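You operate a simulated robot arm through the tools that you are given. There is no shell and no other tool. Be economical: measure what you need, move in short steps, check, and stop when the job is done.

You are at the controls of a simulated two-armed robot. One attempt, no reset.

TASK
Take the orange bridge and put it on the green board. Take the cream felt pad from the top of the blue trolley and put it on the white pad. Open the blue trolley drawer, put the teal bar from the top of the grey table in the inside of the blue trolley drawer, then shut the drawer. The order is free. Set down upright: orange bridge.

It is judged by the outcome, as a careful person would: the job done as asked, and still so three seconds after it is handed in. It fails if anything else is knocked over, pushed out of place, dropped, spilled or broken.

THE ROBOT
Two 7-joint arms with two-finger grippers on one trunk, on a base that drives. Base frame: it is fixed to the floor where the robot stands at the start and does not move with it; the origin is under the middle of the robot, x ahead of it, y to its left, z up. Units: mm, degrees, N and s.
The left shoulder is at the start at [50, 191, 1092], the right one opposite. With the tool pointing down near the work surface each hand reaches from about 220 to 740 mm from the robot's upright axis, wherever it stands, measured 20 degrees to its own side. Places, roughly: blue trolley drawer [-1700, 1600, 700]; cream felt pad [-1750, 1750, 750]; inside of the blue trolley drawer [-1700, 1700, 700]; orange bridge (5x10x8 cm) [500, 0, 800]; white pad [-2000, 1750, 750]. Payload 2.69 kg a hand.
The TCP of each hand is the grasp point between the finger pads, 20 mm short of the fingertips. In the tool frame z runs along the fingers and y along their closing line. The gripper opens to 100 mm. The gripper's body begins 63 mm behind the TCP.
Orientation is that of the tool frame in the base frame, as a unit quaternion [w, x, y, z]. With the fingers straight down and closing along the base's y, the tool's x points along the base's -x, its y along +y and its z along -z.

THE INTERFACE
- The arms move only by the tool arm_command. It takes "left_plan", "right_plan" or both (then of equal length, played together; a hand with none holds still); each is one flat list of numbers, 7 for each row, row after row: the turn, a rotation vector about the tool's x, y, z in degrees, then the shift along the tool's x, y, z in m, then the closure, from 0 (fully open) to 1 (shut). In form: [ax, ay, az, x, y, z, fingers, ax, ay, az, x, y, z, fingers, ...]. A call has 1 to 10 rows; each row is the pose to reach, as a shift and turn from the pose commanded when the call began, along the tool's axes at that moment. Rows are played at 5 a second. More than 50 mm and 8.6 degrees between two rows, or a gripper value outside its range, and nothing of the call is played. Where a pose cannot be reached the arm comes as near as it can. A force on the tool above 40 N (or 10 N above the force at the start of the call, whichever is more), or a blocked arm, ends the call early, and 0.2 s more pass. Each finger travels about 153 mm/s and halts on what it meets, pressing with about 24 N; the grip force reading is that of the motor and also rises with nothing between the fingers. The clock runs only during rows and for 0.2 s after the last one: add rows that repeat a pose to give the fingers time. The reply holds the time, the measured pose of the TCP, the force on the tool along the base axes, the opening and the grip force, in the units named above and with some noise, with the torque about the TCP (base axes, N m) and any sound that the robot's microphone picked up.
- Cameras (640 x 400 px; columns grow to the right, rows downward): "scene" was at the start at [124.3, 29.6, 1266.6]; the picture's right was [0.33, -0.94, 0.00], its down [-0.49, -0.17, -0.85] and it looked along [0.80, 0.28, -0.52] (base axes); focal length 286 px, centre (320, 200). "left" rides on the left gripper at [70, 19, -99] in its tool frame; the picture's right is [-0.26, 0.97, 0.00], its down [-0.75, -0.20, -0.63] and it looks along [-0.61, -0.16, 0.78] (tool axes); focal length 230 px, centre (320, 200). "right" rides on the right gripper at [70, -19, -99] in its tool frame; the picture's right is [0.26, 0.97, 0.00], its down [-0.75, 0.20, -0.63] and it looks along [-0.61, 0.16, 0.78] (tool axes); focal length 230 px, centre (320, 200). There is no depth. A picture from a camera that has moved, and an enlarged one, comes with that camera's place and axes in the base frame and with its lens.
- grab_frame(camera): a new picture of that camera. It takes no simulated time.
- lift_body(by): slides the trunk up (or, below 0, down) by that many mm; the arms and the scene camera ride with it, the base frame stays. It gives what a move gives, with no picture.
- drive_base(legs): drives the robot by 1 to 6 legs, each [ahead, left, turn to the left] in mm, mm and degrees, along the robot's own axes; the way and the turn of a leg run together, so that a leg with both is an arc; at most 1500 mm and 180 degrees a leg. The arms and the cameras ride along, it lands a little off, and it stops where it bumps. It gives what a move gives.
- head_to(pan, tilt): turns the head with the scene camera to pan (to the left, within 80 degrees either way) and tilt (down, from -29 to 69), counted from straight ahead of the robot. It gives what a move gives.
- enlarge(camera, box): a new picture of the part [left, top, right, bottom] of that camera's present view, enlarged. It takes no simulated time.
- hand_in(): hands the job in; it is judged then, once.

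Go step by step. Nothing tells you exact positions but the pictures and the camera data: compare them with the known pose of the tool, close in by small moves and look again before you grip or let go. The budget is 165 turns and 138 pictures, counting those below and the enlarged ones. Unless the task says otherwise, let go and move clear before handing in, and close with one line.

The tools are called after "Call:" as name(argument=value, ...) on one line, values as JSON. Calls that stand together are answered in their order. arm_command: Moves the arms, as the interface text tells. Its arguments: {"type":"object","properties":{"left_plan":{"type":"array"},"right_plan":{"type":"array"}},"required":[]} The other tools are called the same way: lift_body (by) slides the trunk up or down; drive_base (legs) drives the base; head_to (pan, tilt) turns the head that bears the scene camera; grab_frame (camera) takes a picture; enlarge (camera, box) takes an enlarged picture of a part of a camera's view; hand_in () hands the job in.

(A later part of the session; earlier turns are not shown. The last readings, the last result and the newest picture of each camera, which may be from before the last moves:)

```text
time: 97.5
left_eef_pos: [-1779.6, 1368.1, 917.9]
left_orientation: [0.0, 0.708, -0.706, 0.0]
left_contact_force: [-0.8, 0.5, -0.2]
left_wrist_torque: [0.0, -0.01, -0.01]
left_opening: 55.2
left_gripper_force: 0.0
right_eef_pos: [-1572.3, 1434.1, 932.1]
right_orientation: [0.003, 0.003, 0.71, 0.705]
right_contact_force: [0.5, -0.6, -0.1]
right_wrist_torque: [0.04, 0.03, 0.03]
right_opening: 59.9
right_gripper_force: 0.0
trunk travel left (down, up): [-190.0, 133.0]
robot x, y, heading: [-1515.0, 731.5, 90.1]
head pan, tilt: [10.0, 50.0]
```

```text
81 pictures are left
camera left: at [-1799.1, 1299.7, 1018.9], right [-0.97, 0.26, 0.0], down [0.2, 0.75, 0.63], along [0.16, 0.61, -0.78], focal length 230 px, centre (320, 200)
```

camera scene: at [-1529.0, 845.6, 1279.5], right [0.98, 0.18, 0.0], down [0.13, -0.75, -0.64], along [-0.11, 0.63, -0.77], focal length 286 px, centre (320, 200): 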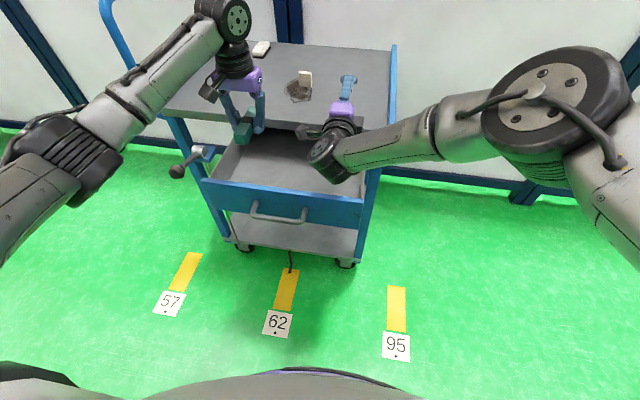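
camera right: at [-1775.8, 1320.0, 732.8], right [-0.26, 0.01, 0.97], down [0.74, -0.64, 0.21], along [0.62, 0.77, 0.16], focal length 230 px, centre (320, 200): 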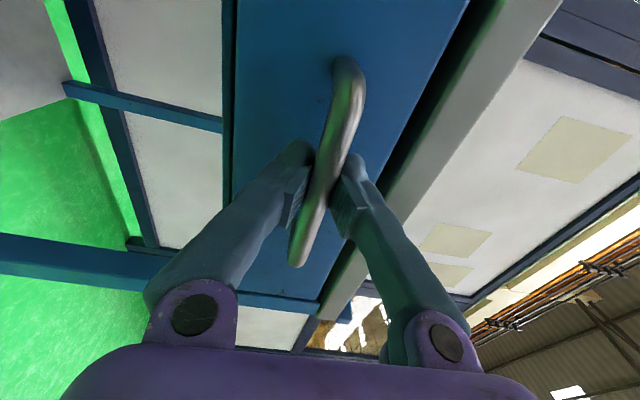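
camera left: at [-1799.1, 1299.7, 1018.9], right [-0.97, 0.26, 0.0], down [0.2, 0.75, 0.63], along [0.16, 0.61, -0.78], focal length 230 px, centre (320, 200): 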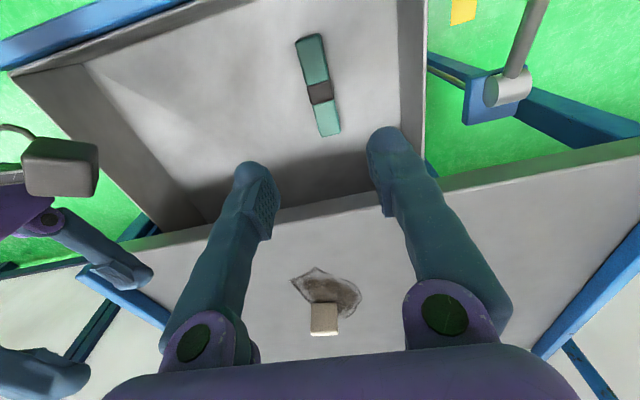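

The bar lies in the drawer. I'm retracting the left hand, then going back for the handle with the right hand.

Call:
arm_command(left_plan=[0, 0, 0, 0, 0, -0.045, 0.45, 0, 0, 0, 0.03, 0.0, -0.08, 0.45, 0, 0, 0, 0.07, 0.01, -0.1, 0.45, 0, 0, 0, 0.115, 0.02, -0.12, 0.45, 0, 0, 0, 0.16, 0.03, -0.14, 0.45, 0, 0, 0, 0.205, 0.03, -0.14, 0.45, 0, 0, 0, 0.25, 0.03, -0.14, 0.45, 0, 0, 0, 0.28, 0.03, -0.14, 0.45])

Call:
drive_base(legs=[[-330, 0, 0], [0, 135, 0]])

Call:
lift_body(by=-180)

Call:
head_to(pan=0, tilt=35)

Call:
grab_frame(camera="right")

Call:
grab_frame(camera="scene")

```text
refused: row 4 steps farther than a row can; nothing moved
```

```text
time: 101.1
left_eef_pos: [-1912.2, 1042.4, 917.8]
left_orientation: [0.0, 0.708, -0.706, 0.0]
left_contact_force: [0.1, -0.2, 0.3]
left_wrist_torque: [0.01, -0.02, -0.05]
left_opening: 55.2
left_gripper_force: 0.0
right_eef_pos: [-1704.3, 1106.6, 929.9]
right_orientation: [0.003, 0.004, 0.709, 0.705]
right_contact_force: [1.1, 0.3, 0.5]
right_wrist_torque: [0.02, 0.03, -0.01]
right_opening: 59.9
right_gripper_force: 0.0
trunk travel left (down, up): [-190.0, 133.0]
robot x, y, heading: [-1648.4, 399.8, 90.0]
head pan, tilt: [10.0, 50.0]
```

```text
time: 103.1
left_eef_pos: [-1912.4, 1041.1, 737.6]
left_orientation: [0.0, 0.708, -0.706, 0.001]
left_contact_force: [0.4, 0.7, 0.5]
left_wrist_torque: [0.0, 0.0, -0.04]
left_opening: 54.9
left_gripper_force: 0.1
right_eef_pos: [-1703.9, 1106.6, 752.3]
right_orientation: [0.004, 0.003, 0.709, 0.705]
right_contact_force: [0.1, -0.7, -0.2]
right_wrist_torque: [0.02, 0.0, -0.01]
right_opening: 60.1
right_gripper_force: 0.1
trunk travel left (down, up): [-10.0, 313.0]
robot x, y, heading: [-1646.9, 401.4, 90.1]
head pan, tilt: [10.0, 50.0]
```

```text
time: 103.9
left_eef_pos: [-1911.6, 1040.2, 737.0]
left_orientation: [0.0, 0.708, -0.707, 0.0]
left_contact_force: [0.0, 0.0, 0.4]
left_wrist_torque: [0.02, 0.01, -0.06]
left_opening: 55.4
left_gripper_force: 0.1
right_eef_pos: [-1704.4, 1106.9, 751.4]
right_orientation: [0.004, 0.004, 0.71, 0.704]
right_contact_force: [0.2, 0.9, -0.1]
right_wrist_torque: [0.01, 0.01, -0.03]
right_opening: 60.1
right_gripper_force: 0.0
trunk travel left (down, up): [-10.0, 313.0]
robot x, y, heading: [-1644.9, 399.2, 90.0]
head pan, tilt: [0.0, 35.0]
```

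```text
80 pictures are left
camera right: at [-1775.1, 1008.0, 733.2], right [-0.26, 0.01, 0.97], down [0.74, -0.64, 0.21], along [0.62, 0.77, 0.16], focal length 230 px, centre (320, 200)
```

right: 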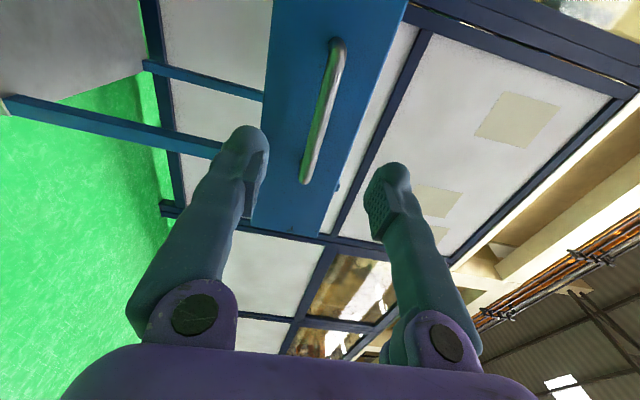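

```text
79 pictures are left
camera scene: at [-1648.6, 530.3, 1121.1], right [1.0, 0.0, 0.0], down [0.0, -0.57, -0.82], along [0.0, 0.82, -0.57], focal length 286 px, centre (320, 200)
```

scene: 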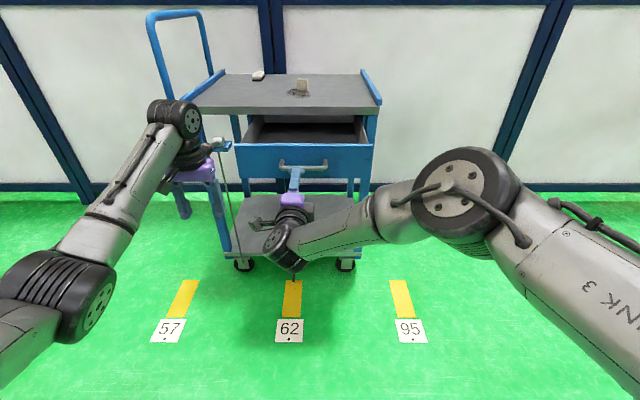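

The retract was refused (a row was too long), but the base moved back without contact. Retracting the left hand properly now, up first.

Call:
arm_command(left_plan=[0, 0, 0, 0, 0, -0.045, 0.45, 0, 0, 0, 0.025, 0, -0.085, 0.45, 0, 0, 0, 0.06, 0, -0.11, 0.45, 0, 0, 0, 0.1, 0, -0.135, 0.45, 0, 0, 0, 0.145, 0, -0.14, 0.45, 0, 0, 0, 0.19, 0, -0.14, 0.45, 0, 0, 0, 0.235, 0, -0.14, 0.45, 0, 0, 0, 0.28, 0, -0.14, 0.45])

Call:
drive_base(legs=[[99, 0, 0]])

Call:
grab_frame(camera="right")

```text
time: 105.7
left_eef_pos: [-1910.8, 761.5, 879.3]
left_orientation: [0.001, 0.708, -0.706, 0.0]
left_contact_force: [-0.7, 0.7, 0.1]
left_wrist_torque: [-0.01, 0.04, 0.0]
left_opening: 54.9
left_gripper_force: 0.0
right_eef_pos: [-1704.3, 1107.1, 750.2]
right_orientation: [0.003, 0.004, 0.709, 0.705]
right_contact_force: [-0.5, -0.7, 0.2]
right_wrist_torque: [0.0, 0.02, -0.01]
right_opening: 60.1
right_gripper_force: 0.0
trunk travel left (down, up): [-10.0, 313.0]
robot x, y, heading: [-1647.5, 401.0, 90.1]
head pan, tilt: [0.0, 35.0]
```

```text
time: 106.8
left_eef_pos: [-1911.7, 859.8, 877.5]
left_orientation: [0.0, 0.708, -0.706, 0.0]
left_contact_force: [-0.4, 0.1, -0.1]
left_wrist_torque: [0.0, 0.0, -0.01]
left_opening: 55.3
left_gripper_force: 0.0
right_eef_pos: [-1704.7, 1205.1, 750.3]
right_orientation: [0.003, 0.002, 0.71, 0.704]
right_contact_force: [0.0, 0.2, -1.2]
right_wrist_torque: [-0.03, 0.02, 0.02]
right_opening: 59.9
right_gripper_force: 0.1
trunk travel left (down, up): [-10.0, 313.0]
robot x, y, heading: [-1647.4, 497.6, 90.1]
head pan, tilt: [0.0, 35.0]
```

```text
78 pictures are left
camera right: at [-1775.5, 1106.2, 733.0], right [-0.26, 0.01, 0.97], down [0.74, -0.64, 0.21], along [0.62, 0.77, 0.16], focal length 230 px, centre (320, 200)
```

right: 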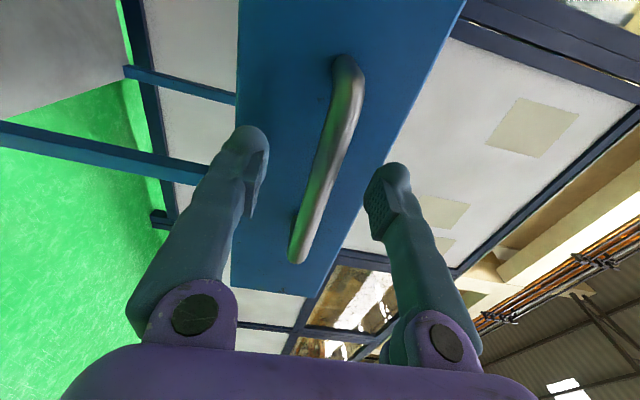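

Back at the handle. I'll grip it and push the drawer shut by driving forward.

Call:
arm_command(right_plan=[0, 0, 0, 0, 0, 0.003, 0.6, 0, 0, 0, 0, 0, 0.003, 0.9, 0, 0, 0, 0, 0, 0.003, 1, 0, 0, 0, 0, 0, 0.003, 1])

Call:
drive_base(legs=[[195, 0, 0]])

Call:
grab_frame(camera="scene")

```text
time: 107.8
left_eef_pos: [-1912.2, 860.1, 877.7]
left_orientation: [0.0, 0.708, -0.706, 0.001]
left_contact_force: [-0.2, 0.1, 0.8]
left_wrist_torque: [0.0, -0.01, 0.01]
left_opening: 54.9
left_gripper_force: 0.0
right_eef_pos: [-1704.4, 1208.4, 750.7]
right_orientation: [0.003, 0.003, 0.71, 0.704]
right_contact_force: [0.6, 0.6, -1.5]
right_wrist_torque: [0.01, -0.01, -0.05]
right_opening: 5.8
right_gripper_force: 33.8
trunk travel left (down, up): [-10.0, 313.0]
robot x, y, heading: [-1647.7, 498.6, 90.1]
head pan, tilt: [0.0, 35.0]
```

```text
time: 109.4
left_eef_pos: [-1911.6, 1054.9, 878.0]
left_orientation: [0.001, 0.708, -0.706, 0.0]
left_contact_force: [-0.5, 0.3, -0.5]
left_wrist_torque: [0.03, 0.01, 0.01]
left_opening: 55.0
left_gripper_force: 0.0
right_eef_pos: [-1704.8, 1403.1, 750.5]
right_orientation: [0.004, 0.004, 0.71, 0.704]
right_contact_force: [3.6, -2.3, -2.3]
right_wrist_torque: [0.0, -0.03, -0.15]
right_opening: 6.1
right_gripper_force: 33.3
trunk travel left (down, up): [-10.0, 313.0]
robot x, y, heading: [-1649.9, 691.9, 90.0]
head pan, tilt: [0.0, 35.0]
```

```text
77 pictures are left
camera scene: at [-1648.9, 823.1, 1121.2], right [1.0, 0.0, 0.0], down [0.0, -0.57, -0.82], along [0.0, 0.82, -0.57], focal length 286 px, centre (320, 200)
```

scene: 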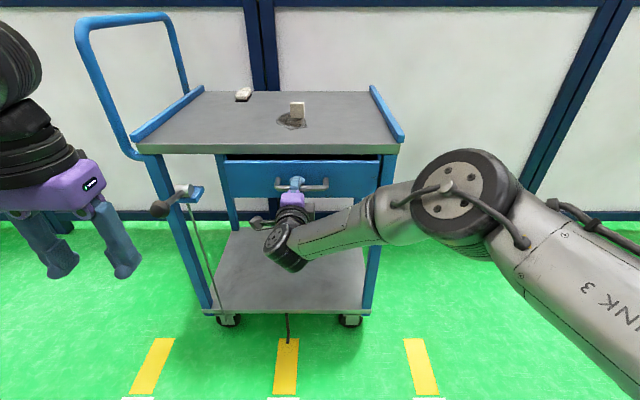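

About 15 mm remain. I'll push gently with the arm.

Call:
arm_command(right_plan=[0, 0, 0, 0, 0, 0.006, 1, 0, 0, 0, 0, 0, 0.012, 1, 0, 0, 0, 0, 0, 0.016, 1, 0, 0, 0, 0, 0, 0.018, 1, 0, 0, 0, 0, 0, 0.018, 1])

Call:
enlarge(camera="scene", box=[200, 130, 420, 220])

```text
time: 110.6
left_eef_pos: [-1912.0, 1053.8, 877.8]
left_orientation: [0.0, 0.709, -0.705, 0.0]
left_contact_force: [-0.1, 0.3, -0.5]
left_wrist_torque: [0.01, -0.02, 0.02]
left_opening: 55.1
left_gripper_force: 0.1
right_eef_pos: [-1705.0, 1420.6, 750.6]
right_orientation: [0.004, 0.003, 0.711, 0.703]
right_contact_force: [-0.5, -3.0, -0.9]
right_wrist_torque: [0.0, -0.02, -0.24]
right_opening: 5.8
right_gripper_force: 33.4
trunk travel left (down, up): [-10.0, 313.0]
robot x, y, heading: [-1649.9, 695.4, 89.9]
head pan, tilt: [0.0, 35.0]
```

```text
2.91 times, centred on (310, 175) of scene
camera zoom: at [-1649.1, 822.7, 1121.2], right [1.0, 0.0, 0.0], down [0.0, -0.57, -0.82], along [0.0, 0.82, -0.57], focal length 832 px, centre (349, 273)
```

zoom: 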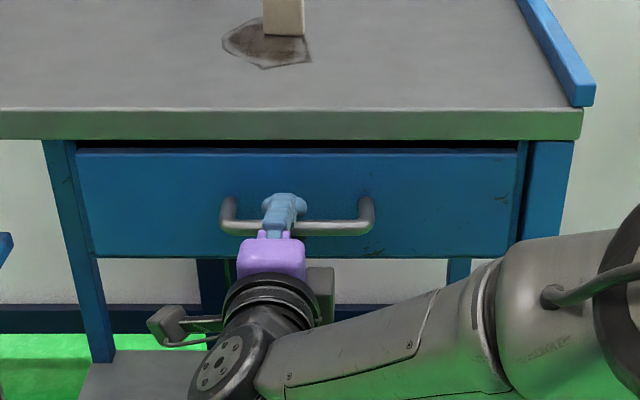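

It looks nearly shut; I'll push a few more mm until it resists.

Call:
arm_command(right_plan=[0, 0, 0, 0, 0, 0.003, 1, 0, 0, 0, 0, 0, 0.006, 1, 0, 0, 0, 0, 0, 0.008, 1, 0, 0, 0, 0, 0, 0.008, 1])

Call:
enlarge(camera="scene", box=[200, 130, 420, 220])

```text
time: 111.6
left_eef_pos: [-1911.2, 1055.1, 877.4]
left_orientation: [0.0, 0.708, -0.706, 0.0]
left_contact_force: [-0.5, 0.3, 0.1]
left_wrist_torque: [-0.03, 0.01, 0.0]
left_opening: 55.1
left_gripper_force: 0.1
right_eef_pos: [-1704.1, 1429.6, 750.7]
right_orientation: [0.004, 0.004, 0.71, 0.704]
right_contact_force: [-1.8, -1.0, -1.9]
right_wrist_torque: [0.01, -0.02, -0.04]
right_opening: 6.0
right_gripper_force: 29.9
trunk travel left (down, up): [-10.0, 313.0]
robot x, y, heading: [-1648.5, 697.0, 90.2]
head pan, tilt: [0.0, 35.0]
```

```text
2.91 times, centred on (310, 175) of scene
camera zoom: at [-1649.3, 823.0, 1121.2], right [1.0, 0.0, 0.0], down [0.0, -0.57, -0.82], along [0.0, 0.82, -0.57], focal length 832 px, centre (349, 273)
```

zoom: 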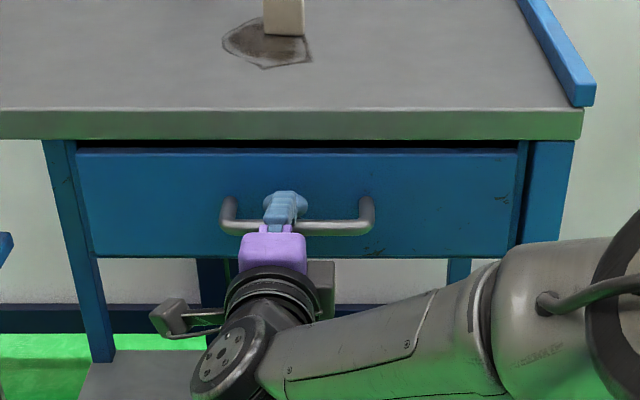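

The fingers slid while the drawer stayed put, so it is shut. Releasing and backing off.

Call:
arm_command(right_plan=[0, 0, 0, 0, 0, 0, 0.7, 0, 0, 0, 0, 0, 0, 0.35, 0, 0, 0, 0, 0, 0, 0.35, 0, 0, 0, 0, 0, -0.02, 0.35, 0, 0, 0, 0, 0, -0.02, 0.35])

Call:
drive_base(legs=[[-150, 0, 0]])

Call:
grab_frame(camera="scene")

Call:
grab_frame(camera="right")

```text
time: 112.8
left_eef_pos: [-1912.1, 1054.5, 878.6]
left_orientation: [0.001, 0.708, -0.706, 0.0]
left_contact_force: [0.1, 0.2, 0.4]
left_wrist_torque: [-0.05, -0.04, 0.02]
left_opening: 55.1
left_gripper_force: 0.1
right_eef_pos: [-1703.8, 1410.0, 752.1]
right_orientation: [0.004, 0.004, 0.71, 0.705]
right_contact_force: [0.4, -0.5, 0.3]
right_wrist_torque: [-0.01, -0.01, -0.01]
right_opening: 64.9
right_gripper_force: 0.1
trunk travel left (down, up): [-10.0, 313.0]
robot x, y, heading: [-1648.4, 693.7, 90.1]
head pan, tilt: [0.0, 35.0]
```

```text
time: 114.2
left_eef_pos: [-1911.6, 906.0, 878.0]
left_orientation: [0.0, 0.708, -0.706, 0.0]
left_contact_force: [0.5, 0.1, 0.3]
left_wrist_torque: [0.01, -0.05, 0.02]
left_opening: 55.1
left_gripper_force: 0.1
right_eef_pos: [-1704.3, 1260.9, 750.9]
right_orientation: [0.004, 0.005, 0.709, 0.705]
right_contact_force: [0.7, 1.0, 0.0]
right_wrist_torque: [0.02, 0.04, 0.0]
right_opening: 65.0
right_gripper_force: 0.0
trunk travel left (down, up): [-10.0, 313.0]
robot x, y, heading: [-1649.0, 545.0, 89.9]
head pan, tilt: [0.0, 35.0]
```

```text
74 pictures are left
camera scene: at [-1648.8, 674.1, 1121.3], right [1.0, 0.0, 0.0], down [0.0, -0.57, -0.82], along [0.0, 0.82, -0.57], focal length 286 px, centre (320, 200)
```

scene: 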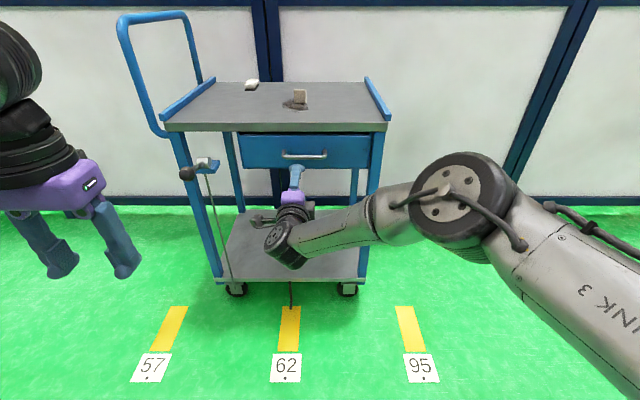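

```text
73 pictures are left
camera right: at [-1774.5, 1161.4, 733.3], right [-0.26, 0.01, 0.97], down [0.74, -0.64, 0.2], along [0.62, 0.77, 0.16], focal length 230 px, centre (320, 200)
```

right: 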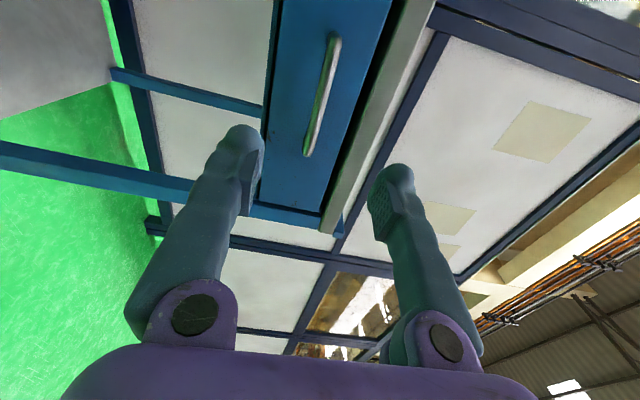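

The drawer is shut. Next is the felt pad: I'm raising the trunk and folding the right hand back to pointing down.

Call:
lift_body(by=170)

Call:
arm_command(right_plan=[8.4, 0, 0, 0, 0, -0.025, 0.35, 16.8, 0, 0, 0, 0, -0.05, 0.35, 25.2, 0, 0, 0, 0, -0.075, 0.35, 33.6, 0, 0, -0.01, 0, -0.1, 0.35, 42, 0, 0, -0.02, 0, -0.125, 0.35, 50.4, 0, 0, -0.035, 0, -0.15, 0.35, 58.8, 0, 0, -0.05, 0, -0.175, 0.35, 67.2, 0, 0, -0.07, 0, -0.2, 0.35, 75.6, 0, 0, -0.09, 0, -0.225, 0.35, 84, 0, 0, -0.11, 0, -0.25, 0.35])

Call:
grab_frame(camera="scene")

```text
time: 116.1
left_eef_pos: [-1911.3, 905.4, 1048.0]
left_orientation: [0.001, 0.708, -0.706, 0.001]
left_contact_force: [0.7, -0.3, 0.5]
left_wrist_torque: [-0.02, 0.0, -0.03]
left_opening: 54.9
left_gripper_force: 0.1
right_eef_pos: [-1703.7, 1260.0, 922.9]
right_orientation: [0.004, 0.004, 0.711, 0.704]
right_contact_force: [-0.3, 0.1, -0.8]
right_wrist_torque: [0.04, 0.01, 0.0]
right_opening: 65.0
right_gripper_force: 0.0
trunk travel left (down, up): [-180.0, 143.0]
robot x, y, heading: [-1646.9, 546.7, 89.8]
head pan, tilt: [0.0, 35.0]
```

```text
time: 118.3
left_eef_pos: [-1911.3, 905.3, 1047.6]
left_orientation: [0.0, 0.708, -0.706, -0.001]
left_contact_force: [0.0, 0.4, -0.3]
left_wrist_torque: [0.01, 0.01, 0.03]
left_opening: 55.2
left_gripper_force: 0.0
right_eef_pos: [-1595.9, 1009.0, 924.3]
right_orientation: [0.0, 0.007, 0.999, 0.047]
right_contact_force: [0.9, -0.6, 0.3]
right_wrist_torque: [0.01, 0.01, -0.01]
right_opening: 64.9
right_gripper_force: 0.1
trunk travel left (down, up): [-180.0, 143.0]
robot x, y, heading: [-1650.2, 546.5, 90.1]
head pan, tilt: [0.0, 35.0]
```

```text
72 pictures are left
camera scene: at [-1648.3, 674.2, 1291.2], right [1.0, 0.0, 0.0], down [0.0, -0.57, -0.82], along [0.0, 0.82, -0.57], focal length 286 px, centre (320, 200)
```

scene: 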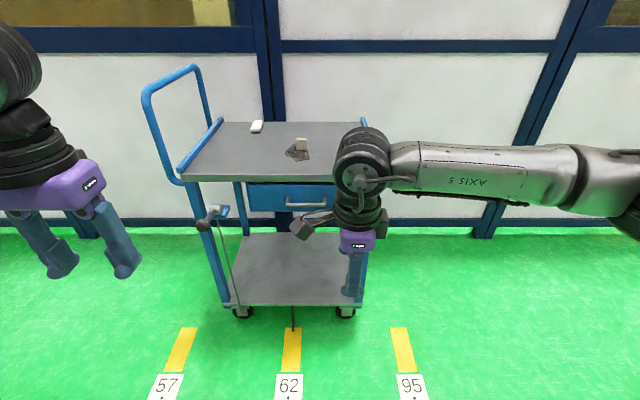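

The right hand points down again. Tucking it up and to the right, then moving the base closer to the trolley in steps.

Call:
arm_command(right_plan=[1, 0, 0, -0.03, -0.018, -0.018, 0.35, 2, 0, 0, -0.06, -0.036, -0.036, 0.35, 3, 0, 0, -0.09, -0.054, -0.054, 0.35, 4, 0, 0, -0.12, -0.072, -0.072, 0.35, 5.4, 0, 0, -0.15, -0.09, -0.09, 0.35, 5.4, 0, 0, -0.18, -0.108, -0.108, 0.35, 5.4, 0, 0, -0.21, -0.126, -0.126, 0.35, 5.4, 0, 0, -0.24, -0.144, -0.144, 0.35])

Call:
drive_base(legs=[[0, 65, 0], [350, 0, 0]])

Call:
head_to(pan=0, tilt=45)

Call:
grab_frame(camera="scene")

```text
time: 120.1
left_eef_pos: [-1910.8, 904.7, 1047.7]
left_orientation: [0.0, 0.707, -0.707, -0.001]
left_contact_force: [0.8, 0.9, -0.1]
left_wrist_torque: [0.04, 0.03, 0.02]
left_opening: 55.1
left_gripper_force: 0.0
right_eef_pos: [-1357.7, 849.4, 1053.3]
right_orientation: [0.0, 0.006, 1.0, 0.002]
right_contact_force: [-0.3, -0.3, -0.6]
right_wrist_torque: [0.02, -0.02, 0.02]
right_opening: 65.0
right_gripper_force: 0.0
trunk travel left (down, up): [-180.0, 143.0]
robot x, y, heading: [-1645.2, 546.4, 89.9]
head pan, tilt: [0.0, 35.0]
```

```text
time: 123.2
left_eef_pos: [-1976.4, 1252.8, 1047.2]
left_orientation: [0.001, 0.707, -0.707, 0.0]
left_contact_force: [-0.5, -0.5, 0.5]
left_wrist_torque: [0.0, 0.02, 0.0]
left_opening: 55.0
left_gripper_force: 0.1
right_eef_pos: [-1421.5, 1195.3, 1051.4]
right_orientation: [0.0, 0.007, 1.0, 0.001]
right_contact_force: [-0.5, 0.1, 0.1]
right_wrist_torque: [-0.02, 0.01, -0.02]
right_opening: 65.2
right_gripper_force: 0.1
trunk travel left (down, up): [-180.0, 143.0]
robot x, y, heading: [-1711.8, 894.4, 90.2]
head pan, tilt: [0.0, 35.0]
```

```text
time: 123.9
left_eef_pos: [-1976.0, 1252.9, 1048.8]
left_orientation: [0.0, 0.707, -0.707, 0.001]
left_contact_force: [-0.2, 0.2, 0.6]
left_wrist_torque: [-0.01, -0.01, -0.02]
left_opening: 55.0
left_gripper_force: 0.0
right_eef_pos: [-1422.4, 1195.2, 1052.5]
right_orientation: [0.0, 0.007, 1.0, 0.001]
right_contact_force: [0.1, 0.7, 0.1]
right_wrist_torque: [-0.01, 0.01, -0.01]
right_opening: 64.9
right_gripper_force: 0.1
trunk travel left (down, up): [-180.0, 143.0]
robot x, y, heading: [-1710.1, 893.0, 89.9]
head pan, tilt: [0.0, 45.0]
```

```text
71 pictures are left
camera scene: at [-1713.5, 1013.9, 1276.4], right [1.0, 0.0, 0.0], down [0.0, -0.71, -0.71], along [0.0, 0.71, -0.71], focal length 286 px, centre (320, 200)
```

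scene: 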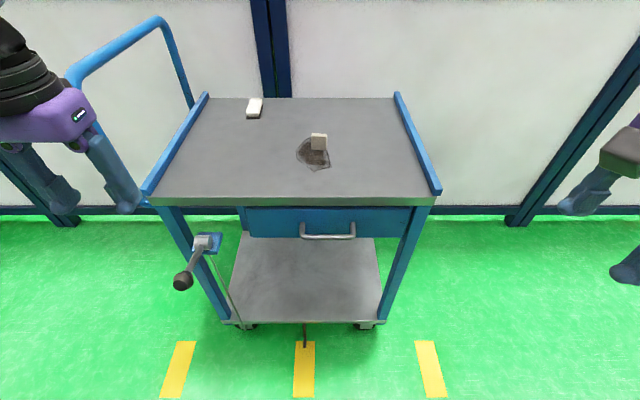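

Moving the left hand inward first (away from the trolley's push-handle frame), then driving up to y≈1150.

Call:
arm_command(left_plan=[0, 0, 0, 0, -0.045, 0, 0.3, 0, 0, 0, 0, -0.09, 0, 0.3, 0, 0, 0, 0, -0.13, 0, 0.3])

Call:
drive_base(legs=[[255, 0, 0]])

Call:
grab_frame(camera="scene")

Call:
grab_frame(camera="left")

```text
time: 124.7
left_eef_pos: [-1844.8, 1254.2, 1049.9]
left_orientation: [0.001, 0.708, -0.706, 0.0]
left_contact_force: [0.4, 0.0, 0.2]
left_wrist_torque: [-0.04, 0.02, 0.01]
left_opening: 69.8
left_gripper_force: 0.2
right_eef_pos: [-1421.5, 1194.4, 1051.4]
right_orientation: [-0.001, 0.007, 1.0, 0.001]
right_contact_force: [-0.3, -0.6, -0.1]
right_wrist_torque: [-0.01, 0.01, 0.01]
right_opening: 64.9
right_gripper_force: 0.1
trunk travel left (down, up): [-180.0, 143.0]
robot x, y, heading: [-1710.8, 891.2, 89.9]
head pan, tilt: [0.0, 45.0]
```

```text
time: 126.4
left_eef_pos: [-1846.6, 1458.4, 1050.1]
left_orientation: [-0.001, 0.709, -0.705, -0.001]
left_contact_force: [-0.3, -0.5, -0.7]
left_wrist_torque: [0.06, -0.01, 0.01]
left_opening: 70.0
left_gripper_force: 0.0
right_eef_pos: [-1422.5, 1398.2, 1051.3]
right_orientation: [0.0, 0.007, 1.0, 0.002]
right_contact_force: [0.4, -0.7, -0.2]
right_wrist_torque: [0.02, -0.02, 0.01]
right_opening: 64.9
right_gripper_force: 0.1
trunk travel left (down, up): [-180.0, 143.0]
robot x, y, heading: [-1715.7, 1094.9, 89.7]
head pan, tilt: [0.0, 45.0]
stopped in leg 1: the robot was blocked; the commanded pose is now the measured one
```

```text
70 pictures are left
camera scene: at [-1713.2, 1216.0, 1276.6], right [1.0, 0.0, 0.0], down [0.0, -0.71, -0.71], along [0.0, 0.71, -0.71], focal length 286 px, centre (320, 200)
```

scene: 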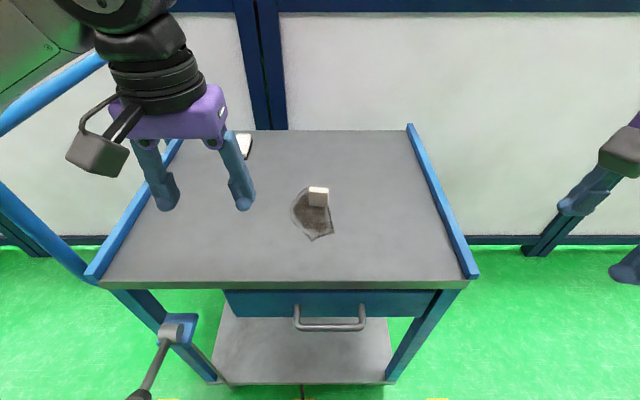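

```text
69 pictures are left
camera left: at [-1865.7, 1389.1, 1150.2], right [-0.97, 0.25, 0.0], down [0.2, 0.75, 0.63], along [0.16, 0.61, -0.78], focal length 230 px, centre (320, 200)
```

left: 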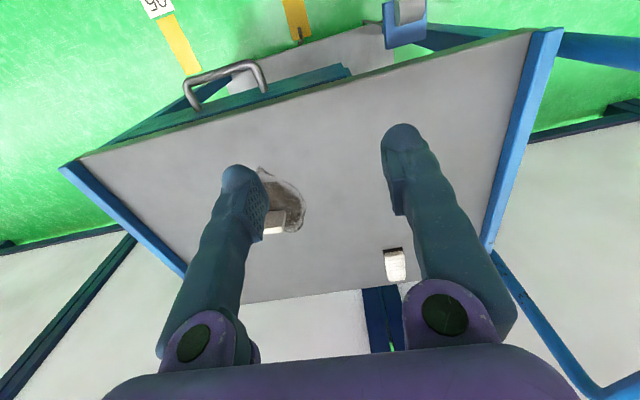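

The base was blocked at y≈1095. Let me see what is touching, looking straight down.

Call:
drive_base(legs=[[-12, 0, 0]])

Call:
head_to(pan=0, tilt=69)

Call:
grab_frame(camera="scene")

Call:
enlarge(camera="left", box=[140, 0, 460, 200])

```text
time: 127.1
left_eef_pos: [-1847.8, 1446.9, 1049.2]
left_orientation: [0.001, 0.709, -0.705, -0.001]
left_contact_force: [0.4, -0.1, 0.7]
left_wrist_torque: [-0.01, -0.02, 0.0]
left_opening: 69.8
left_gripper_force: 0.0
right_eef_pos: [-1421.8, 1387.2, 1052.8]
right_orientation: [0.0, 0.007, 1.0, 0.001]
right_contact_force: [0.4, -0.6, 0.4]
right_wrist_torque: [-0.01, 0.02, 0.01]
right_opening: 64.8
right_gripper_force: 0.0
trunk travel left (down, up): [-180.0, 143.0]
robot x, y, heading: [-1711.9, 1081.8, 89.9]
head pan, tilt: [0.0, 45.0]
```

```text
time: 128.0
left_eef_pos: [-1845.5, 1447.6, 1049.5]
left_orientation: [-0.001, 0.709, -0.705, -0.001]
left_contact_force: [-0.2, 0.7, -0.1]
left_wrist_torque: [0.01, 0.0, 0.01]
left_opening: 70.1
left_gripper_force: 0.1
right_eef_pos: [-1422.3, 1387.4, 1051.8]
right_orientation: [0.0, 0.007, 1.0, 0.001]
right_contact_force: [0.5, -0.5, -0.3]
right_wrist_torque: [-0.02, -0.01, 0.0]
right_opening: 65.3
right_gripper_force: 0.1
trunk travel left (down, up): [-180.0, 143.0]
robot x, y, heading: [-1712.0, 1085.1, 89.5]
head pan, tilt: [0.0, 68.8]
```

```text
68 pictures are left
camera scene: at [-1713.2, 1180.4, 1247.6], right [1.0, 0.0, 0.0], down [0.0, -0.93, -0.36], along [0.0, 0.36, -0.93], focal length 286 px, centre (320, 200)
```

scene: 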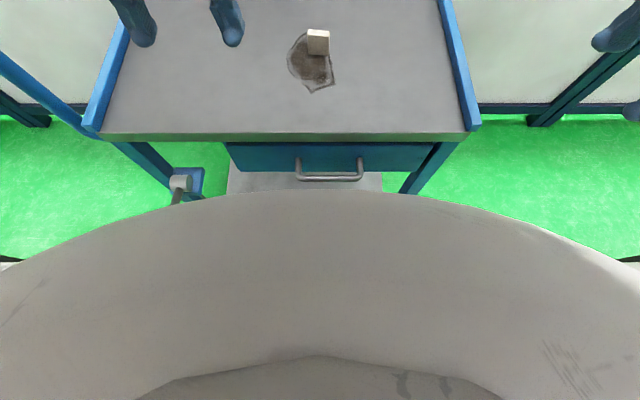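

```text
2.00 times, centred on (300, 100) of left
camera zoom: at [-1865.8, 1378.8, 1149.6], right [-0.97, 0.25, 0.0], down [0.2, 0.75, 0.63], along [0.16, 0.61, -0.78], focal length 460 px, centre (360, 400)
```

zoom: 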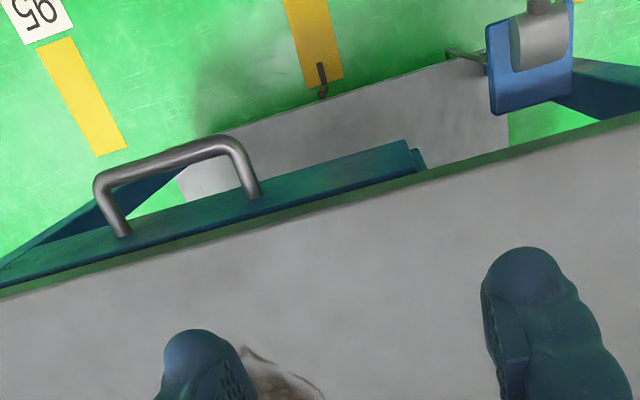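

The robot's front edge meets the drawer handle, so y≈1090 is the closest spot. Now close-ups of both pads.

Call:
head_to(pan=0, tilt=40)

Call:
enlarge(camera="scene", box=[220, 90, 360, 220])

Call:
enlarge(camera="left", box=[250, 160, 430, 300])

```text
time: 128.9
left_eef_pos: [-1845.1, 1449.1, 1047.5]
left_orientation: [0.0, 0.709, -0.706, -0.001]
left_contact_force: [-0.2, -0.1, -0.7]
left_wrist_torque: [-0.02, 0.0, -0.04]
left_opening: 69.9
left_gripper_force: 0.0
right_eef_pos: [-1421.4, 1388.2, 1052.4]
right_orientation: [0.0, 0.008, 1.0, 0.001]
right_contact_force: [-0.7, 0.7, 0.2]
right_wrist_torque: [0.01, -0.01, -0.01]
right_opening: 65.0
right_gripper_force: 0.1
trunk travel left (down, up): [-180.0, 143.0]
robot x, y, heading: [-1708.6, 1085.0, 90.1]
head pan, tilt: [0.0, 40.0]
```

```text
3.08 times, centred on (290, 155) of scene
camera zoom: at [-1713.2, 1209.5, 1283.6], right [1.0, 0.0, 0.0], down [0.0, -0.64, -0.77], along [0.0, 0.77, -0.64], focal length 880 px, centre (412, 338)
```

zoom: 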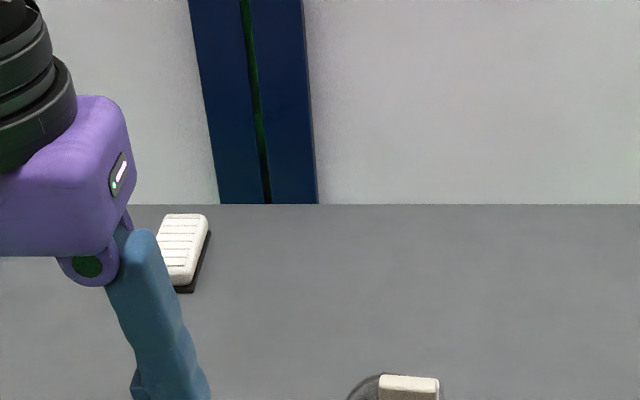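

```text
2.86 times, centred on (340, 230) of left
camera zoom: at [-1865.7, 1378.8, 1149.6], right [-0.97, 0.25, 0.0], down [0.2, 0.75, 0.63], along [0.16, 0.61, -0.78], focal length 657 px, centre (263, 114)
```

zoom: 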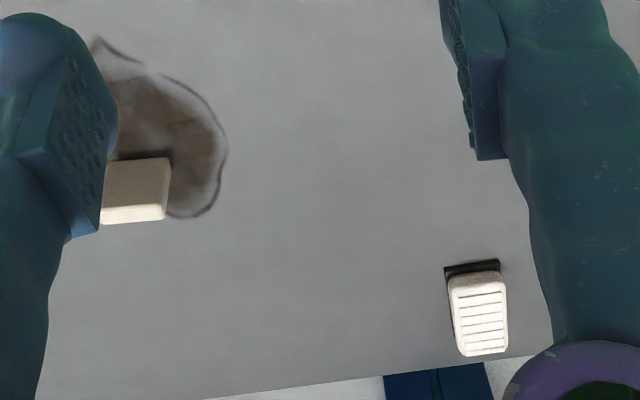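

The white ribbed pad is about 39×105 mm, lying along y and centred near [-1913, 1840]. The felt block stands near [-1718, 1635]. I'm moving the left hand near the felt block for a closer look.

Call:
arm_command(left_plan=[0, 0, 0, -0.022, -0.025, 0, 0.2, 0, 0, 0, -0.044, -0.05, 0, 0.2, 0, 0, 0, -0.066, -0.075, 0.0, 0.2, 0, 0, 0, -0.088, -0.1, 0.03, 0.2, 0, 0, 0, -0.11, -0.127, 0.06, 0.2, 0, 0, 0, -0.11, -0.127, 0.06, 0.2])

Call:
grab_frame(camera="left")

Call:
grab_frame(camera="scene")

```text
time: 130.3
left_eef_pos: [-1718.9, 1560.8, 990.4]
left_orientation: [-0.001, 0.709, -0.706, 0.0]
left_contact_force: [-0.1, -0.4, 0.6]
left_wrist_torque: [-0.02, -0.02, 0.03]
left_opening: 79.8
left_gripper_force: 0.0
right_eef_pos: [-1421.0, 1386.0, 1051.4]
right_orientation: [0.001, 0.008, 1.0, 0.002]
right_contact_force: [0.7, 0.5, 0.0]
right_wrist_torque: [-0.03, -0.02, 0.03]
right_opening: 64.8
right_gripper_force: 0.1
trunk travel left (down, up): [-180.0, 143.0]
robot x, y, heading: [-1711.7, 1085.9, 89.9]
head pan, tilt: [0.0, 40.0]
```

```text
64 pictures are left
camera left: at [-1739.4, 1490.3, 1089.7], right [-0.97, 0.25, 0.0], down [0.2, 0.75, 0.63], along [0.16, 0.61, -0.78], focal length 230 px, centre (320, 200)
```

left: 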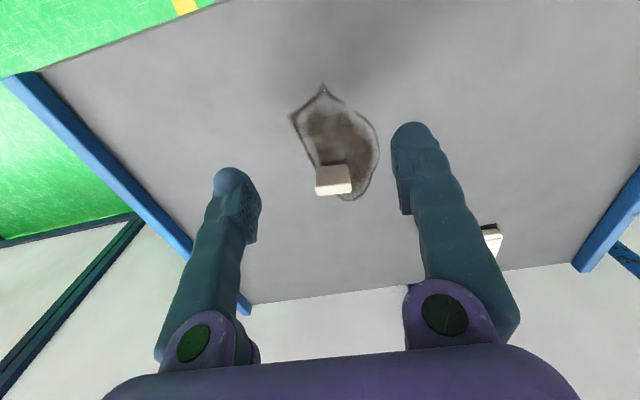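

```text
63 pictures are left
camera scene: at [-1713.5, 1209.3, 1283.7], right [1.0, 0.0, 0.0], down [0.0, -0.64, -0.77], along [0.0, 0.77, -0.64], focal length 286 px, centre (320, 200)
```

scene: 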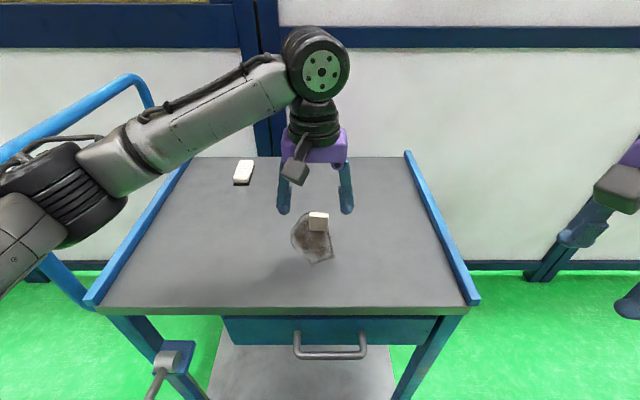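

Call:
enlarge(camera="left", box=[280, 130, 380, 210])

Call:
enlarge(camera="scene", box=[220, 140, 360, 270])

```text
5.00 times, centred on (330, 170) of left
camera zoom: at [-1739.4, 1490.3, 1089.7], right [-0.97, 0.25, 0.0], down [0.2, 0.75, 0.63], along [0.16, 0.61, -0.78], focal length 1150 px, centre (270, 350)
```

zoom: 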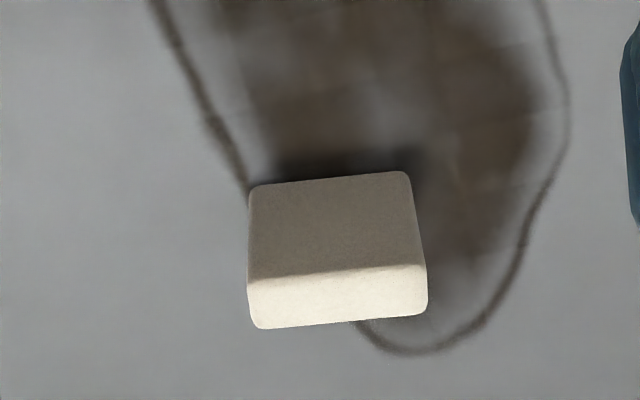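

```text
3.08 times, centred on (290, 205) of scene
camera zoom: at [-1713.5, 1209.3, 1283.7], right [1.0, 0.0, 0.0], down [0.0, -0.64, -0.77], along [0.0, 0.77, -0.64], focal length 880 px, centre (412, 185)
```

zoom: 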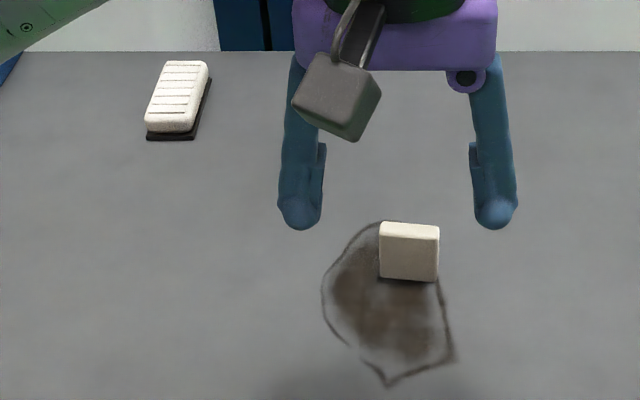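

The felt block measures about 42 (x) × 15 (y) × 40 mm tall, centred at [-1716, 1645]. The white pad is just beyond straight-down reach, so I'll pitch the left hand 20° forward for both the pick and the place; the block itself stays upright.

Call:
arm_command(left_plan=[0, -7, 0, -0.025, -0.001, 0, 0.2, 0, -14, 0, -0.05, -0.002, 0.0, 0.2, 0, -20, 0, -0.075, -0.003, 0.02, 0.2, 0, -20, 0, -0.081, -0.003, 0.06, 0.2, 0, -20, 0, -0.081, -0.003, 0.06, 0.2])

Call:
grab_frame(camera="left")

Call:
enlarge(camera="scene", box=[220, 140, 360, 270])

```text
time: 131.5
left_eef_pos: [-1717.6, 1640.0, 930.1]
left_orientation: [-0.124, 0.698, -0.694, -0.124]
left_contact_force: [-0.1, -0.1, 0.1]
left_wrist_torque: [-0.02, -0.03, 0.0]
left_opening: 79.9
left_gripper_force: 0.1
right_eef_pos: [-1422.3, 1387.4, 1052.7]
right_orientation: [-0.001, 0.007, 1.0, 0.001]
right_contact_force: [-0.3, 0.1, -0.1]
right_wrist_torque: [0.03, 0.01, -0.02]
right_opening: 65.0
right_gripper_force: 0.0
trunk travel left (down, up): [-180.0, 143.0]
robot x, y, heading: [-1710.4, 1083.7, 90.1]
head pan, tilt: [0.0, 40.0]
```

```text
60 pictures are left
camera left: at [-1737.1, 1541.3, 1000.4], right [-0.97, 0.24, 0.09], down [0.2, 0.49, 0.85], along [0.16, 0.84, -0.52], focal length 230 px, centre (320, 200)
```

left: 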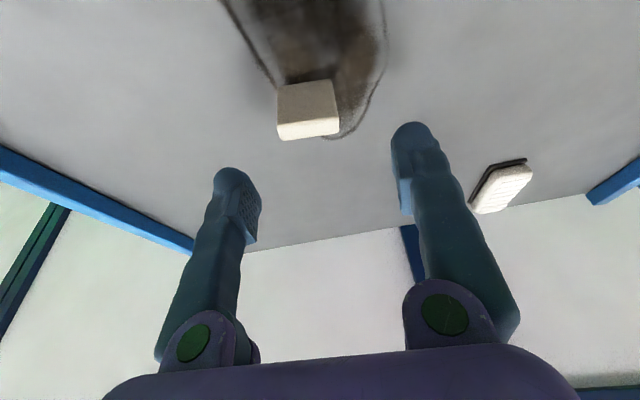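

```text
3.08 times, centred on (290, 205) of scene
camera zoom: at [-1713.1, 1209.4, 1283.7], right [1.0, 0.0, 0.0], down [0.0, -0.64, -0.77], along [0.0, 0.77, -0.64], focal length 880 px, centre (412, 185)
```

zoom: 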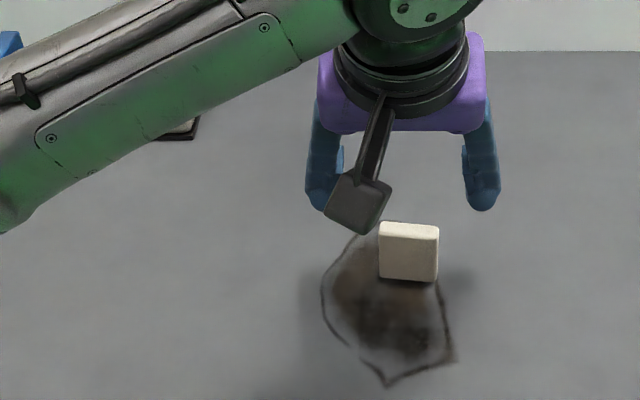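

The block's centre is at x≈-1714. I'm lowering vertically (in tilted tool axes) to z≈867 around it.

Call:
arm_command(left_plan=[0, 0, 0, 0.005, -0.003, 0.02, 0.2, 0, 0, 0, 0.011, -0.003, 0.04, 0.2, 0, 0, 0, 0.0175, -0.003, 0.0605, 0.2, 0, 0, 0, 0.0175, -0.003, 0.0605, 0.2])

Call:
grab_frame(camera="left")

Call:
enlarge(camera="scene", box=[250, 150, 390, 260])

```text
time: 132.5
left_eef_pos: [-1714.4, 1643.0, 866.1]
left_orientation: [-0.123, 0.697, -0.695, -0.124]
left_contact_force: [0.5, -0.6, 0.0]
left_wrist_torque: [-0.01, -0.03, 0.03]
left_opening: 80.1
left_gripper_force: 0.0
right_eef_pos: [-1422.3, 1387.2, 1052.5]
right_orientation: [0.0, 0.006, 1.0, 0.001]
right_contact_force: [0.2, -0.5, 0.7]
right_wrist_torque: [0.0, 0.02, -0.01]
right_opening: 65.0
right_gripper_force: 0.1
trunk travel left (down, up): [-180.0, 143.0]
robot x, y, heading: [-1710.7, 1088.6, 90.1]
head pan, tilt: [0.0, 40.0]
```

```text
58 pictures are left
camera left: at [-1733.4, 1545.5, 937.2], right [-0.97, 0.24, 0.09], down [0.2, 0.49, 0.85], along [0.16, 0.84, -0.52], focal length 230 px, centre (320, 200)
```

left: 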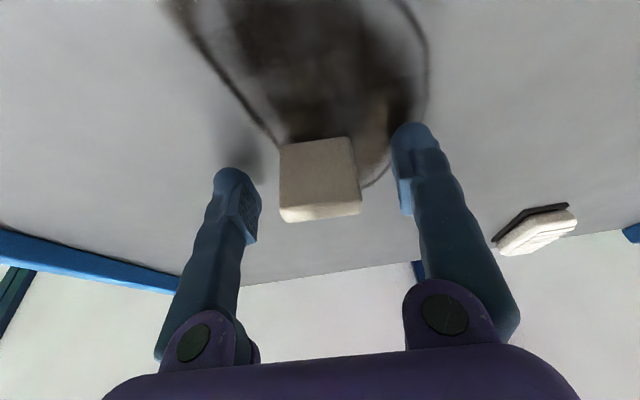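

```text
3.64 times, centred on (320, 205) of scene
camera zoom: at [-1713.2, 1209.5, 1283.7], right [1.0, 0.0, 0.0], down [0.0, -0.64, -0.77], along [0.0, 0.77, -0.64], focal length 1041 px, centre (320, 182)
```

zoom: 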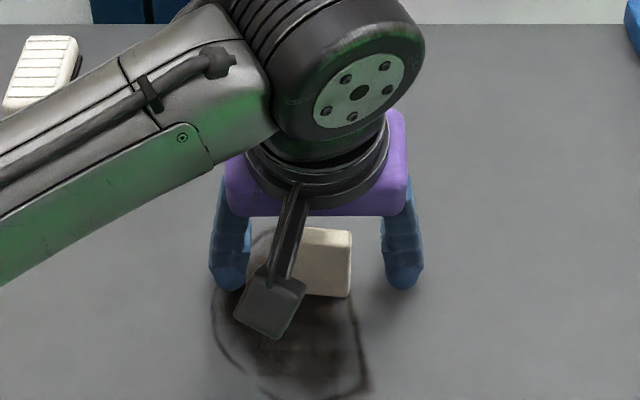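

Well centred. Closing and lifting 15 mm to check.

Call:
arm_command(left_plan=[0, 0, 0, 0, 0, 0, 0.4, 0, 0, 0, 0, 0, 0, 0.7, 0, 0, 0, 0, 0, 0, 1, 0, 0, 0, 0, 0, 0, 1, 0, 0, 0, -0.007, 0, -0.019, 1, 0, 0, 0, -0.0205, 0, -0.0565, 1, 0, 0, 0, -0.034, 0, -0.094, 1, 0, 0, 0, -0.034, 0, -0.094, 1])

Call:
grab_frame(camera="left")

Call:
grab_frame(camera="scene")

```text
time: 134.3
left_eef_pos: [-1714.3, 1642.8, 965.9]
left_orientation: [-0.122, 0.698, -0.695, -0.124]
left_contact_force: [-0.2, 0.8, -0.2]
left_wrist_torque: [0.04, -0.01, -0.01]
left_opening: 36.8
left_gripper_force: 24.3
right_eef_pos: [-1423.1, 1387.1, 1052.5]
right_orientation: [0.0, 0.006, 1.0, 0.0]
right_contact_force: [0.9, 0.0, 0.7]
right_wrist_torque: [0.02, -0.03, -0.02]
right_opening: 65.0
right_gripper_force: 0.0
trunk travel left (down, up): [-180.0, 143.0]
robot x, y, heading: [-1714.4, 1085.5, 89.9]
head pan, tilt: [0.0, 40.0]
```

```text
56 pictures are left
camera left: at [-1733.6, 1544.6, 1036.3], right [-0.97, 0.24, 0.09], down [0.2, 0.49, 0.85], along [0.16, 0.84, -0.52], focal length 230 px, centre (320, 200)
```

left: 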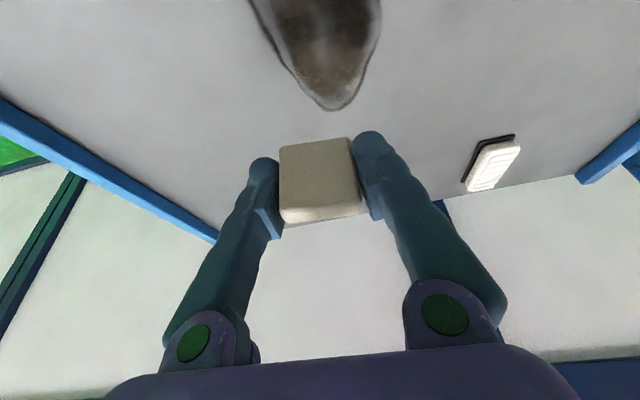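

```text
55 pictures are left
camera scene: at [-1713.3, 1209.6, 1283.6], right [1.0, 0.0, 0.0], down [0.0, -0.64, -0.77], along [0.0, 0.77, -0.64], focal length 286 px, centre (320, 200)
```

scene: 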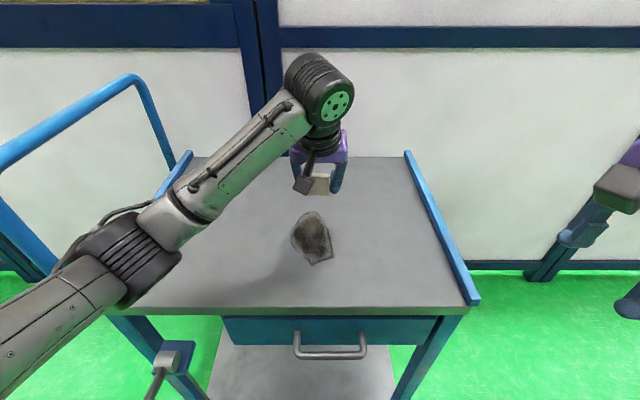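

The block is held upright. The white pad is centred near [-1914, 1836], slightly rotated. Moving across at height.

Call:
arm_command(left_plan=[0, 0, 0, -0.024, 0.028, 0.0088, 1, 0, 0, 0, -0.048, 0.057, 0.0176, 1, 0, 0, 0, -0.072, 0.085, 0.0264, 1, 0, 0, 0, -0.097, 0.114, 0.0352, 1, 0, 0, 0, -0.121, 0.142, 0.044, 1, 0, 0, 0, -0.145, 0.171, 0.0528, 1, 0, 0, 0, -0.169, 0.199, 0.0616, 1, 0, 0, 0, -0.169, 0.199, 0.0616, 1])

Call:
grab_frame(camera="left")

Call:
grab_frame(camera="scene")

```text
time: 136.1
left_eef_pos: [-1914.8, 1821.0, 967.6]
left_orientation: [-0.123, 0.697, -0.695, -0.123]
left_contact_force: [-0.3, 0.2, 0.0]
left_wrist_torque: [-0.02, -0.01, 0.01]
left_opening: 36.6
left_gripper_force: 23.7
right_eef_pos: [-1421.5, 1387.4, 1052.8]
right_orientation: [-0.001, 0.007, 1.0, 0.001]
right_contact_force: [0.6, 0.0, 0.1]
right_wrist_torque: [0.01, -0.01, 0.01]
right_opening: 64.9
right_gripper_force: 0.0
trunk travel left (down, up): [-180.0, 143.0]
robot x, y, heading: [-1715.1, 1083.7, 89.7]
head pan, tilt: [0.0, 40.0]
```

```text
54 pictures are left
camera left: at [-1933.3, 1723.6, 1037.3], right [-0.97, 0.24, 0.09], down [0.2, 0.49, 0.85], along [0.16, 0.84, -0.52], focal length 230 px, centre (320, 200)
```

left: 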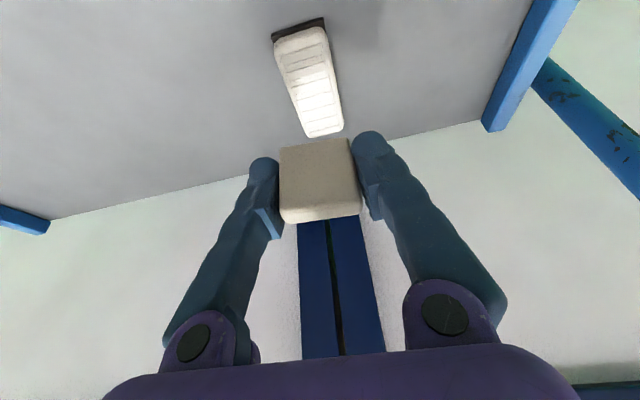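

```text
53 pictures are left
camera scene: at [-1713.1, 1209.5, 1283.6], right [1.0, 0.0, 0.0], down [0.0, -0.64, -0.77], along [0.0, 0.77, -0.64], focal length 286 px, centre (320, 200)
```

scene: 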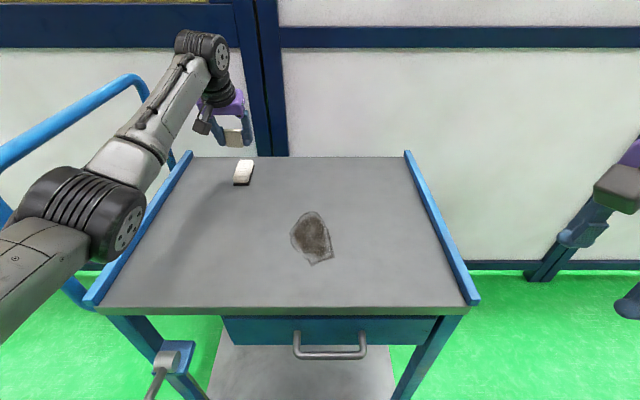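

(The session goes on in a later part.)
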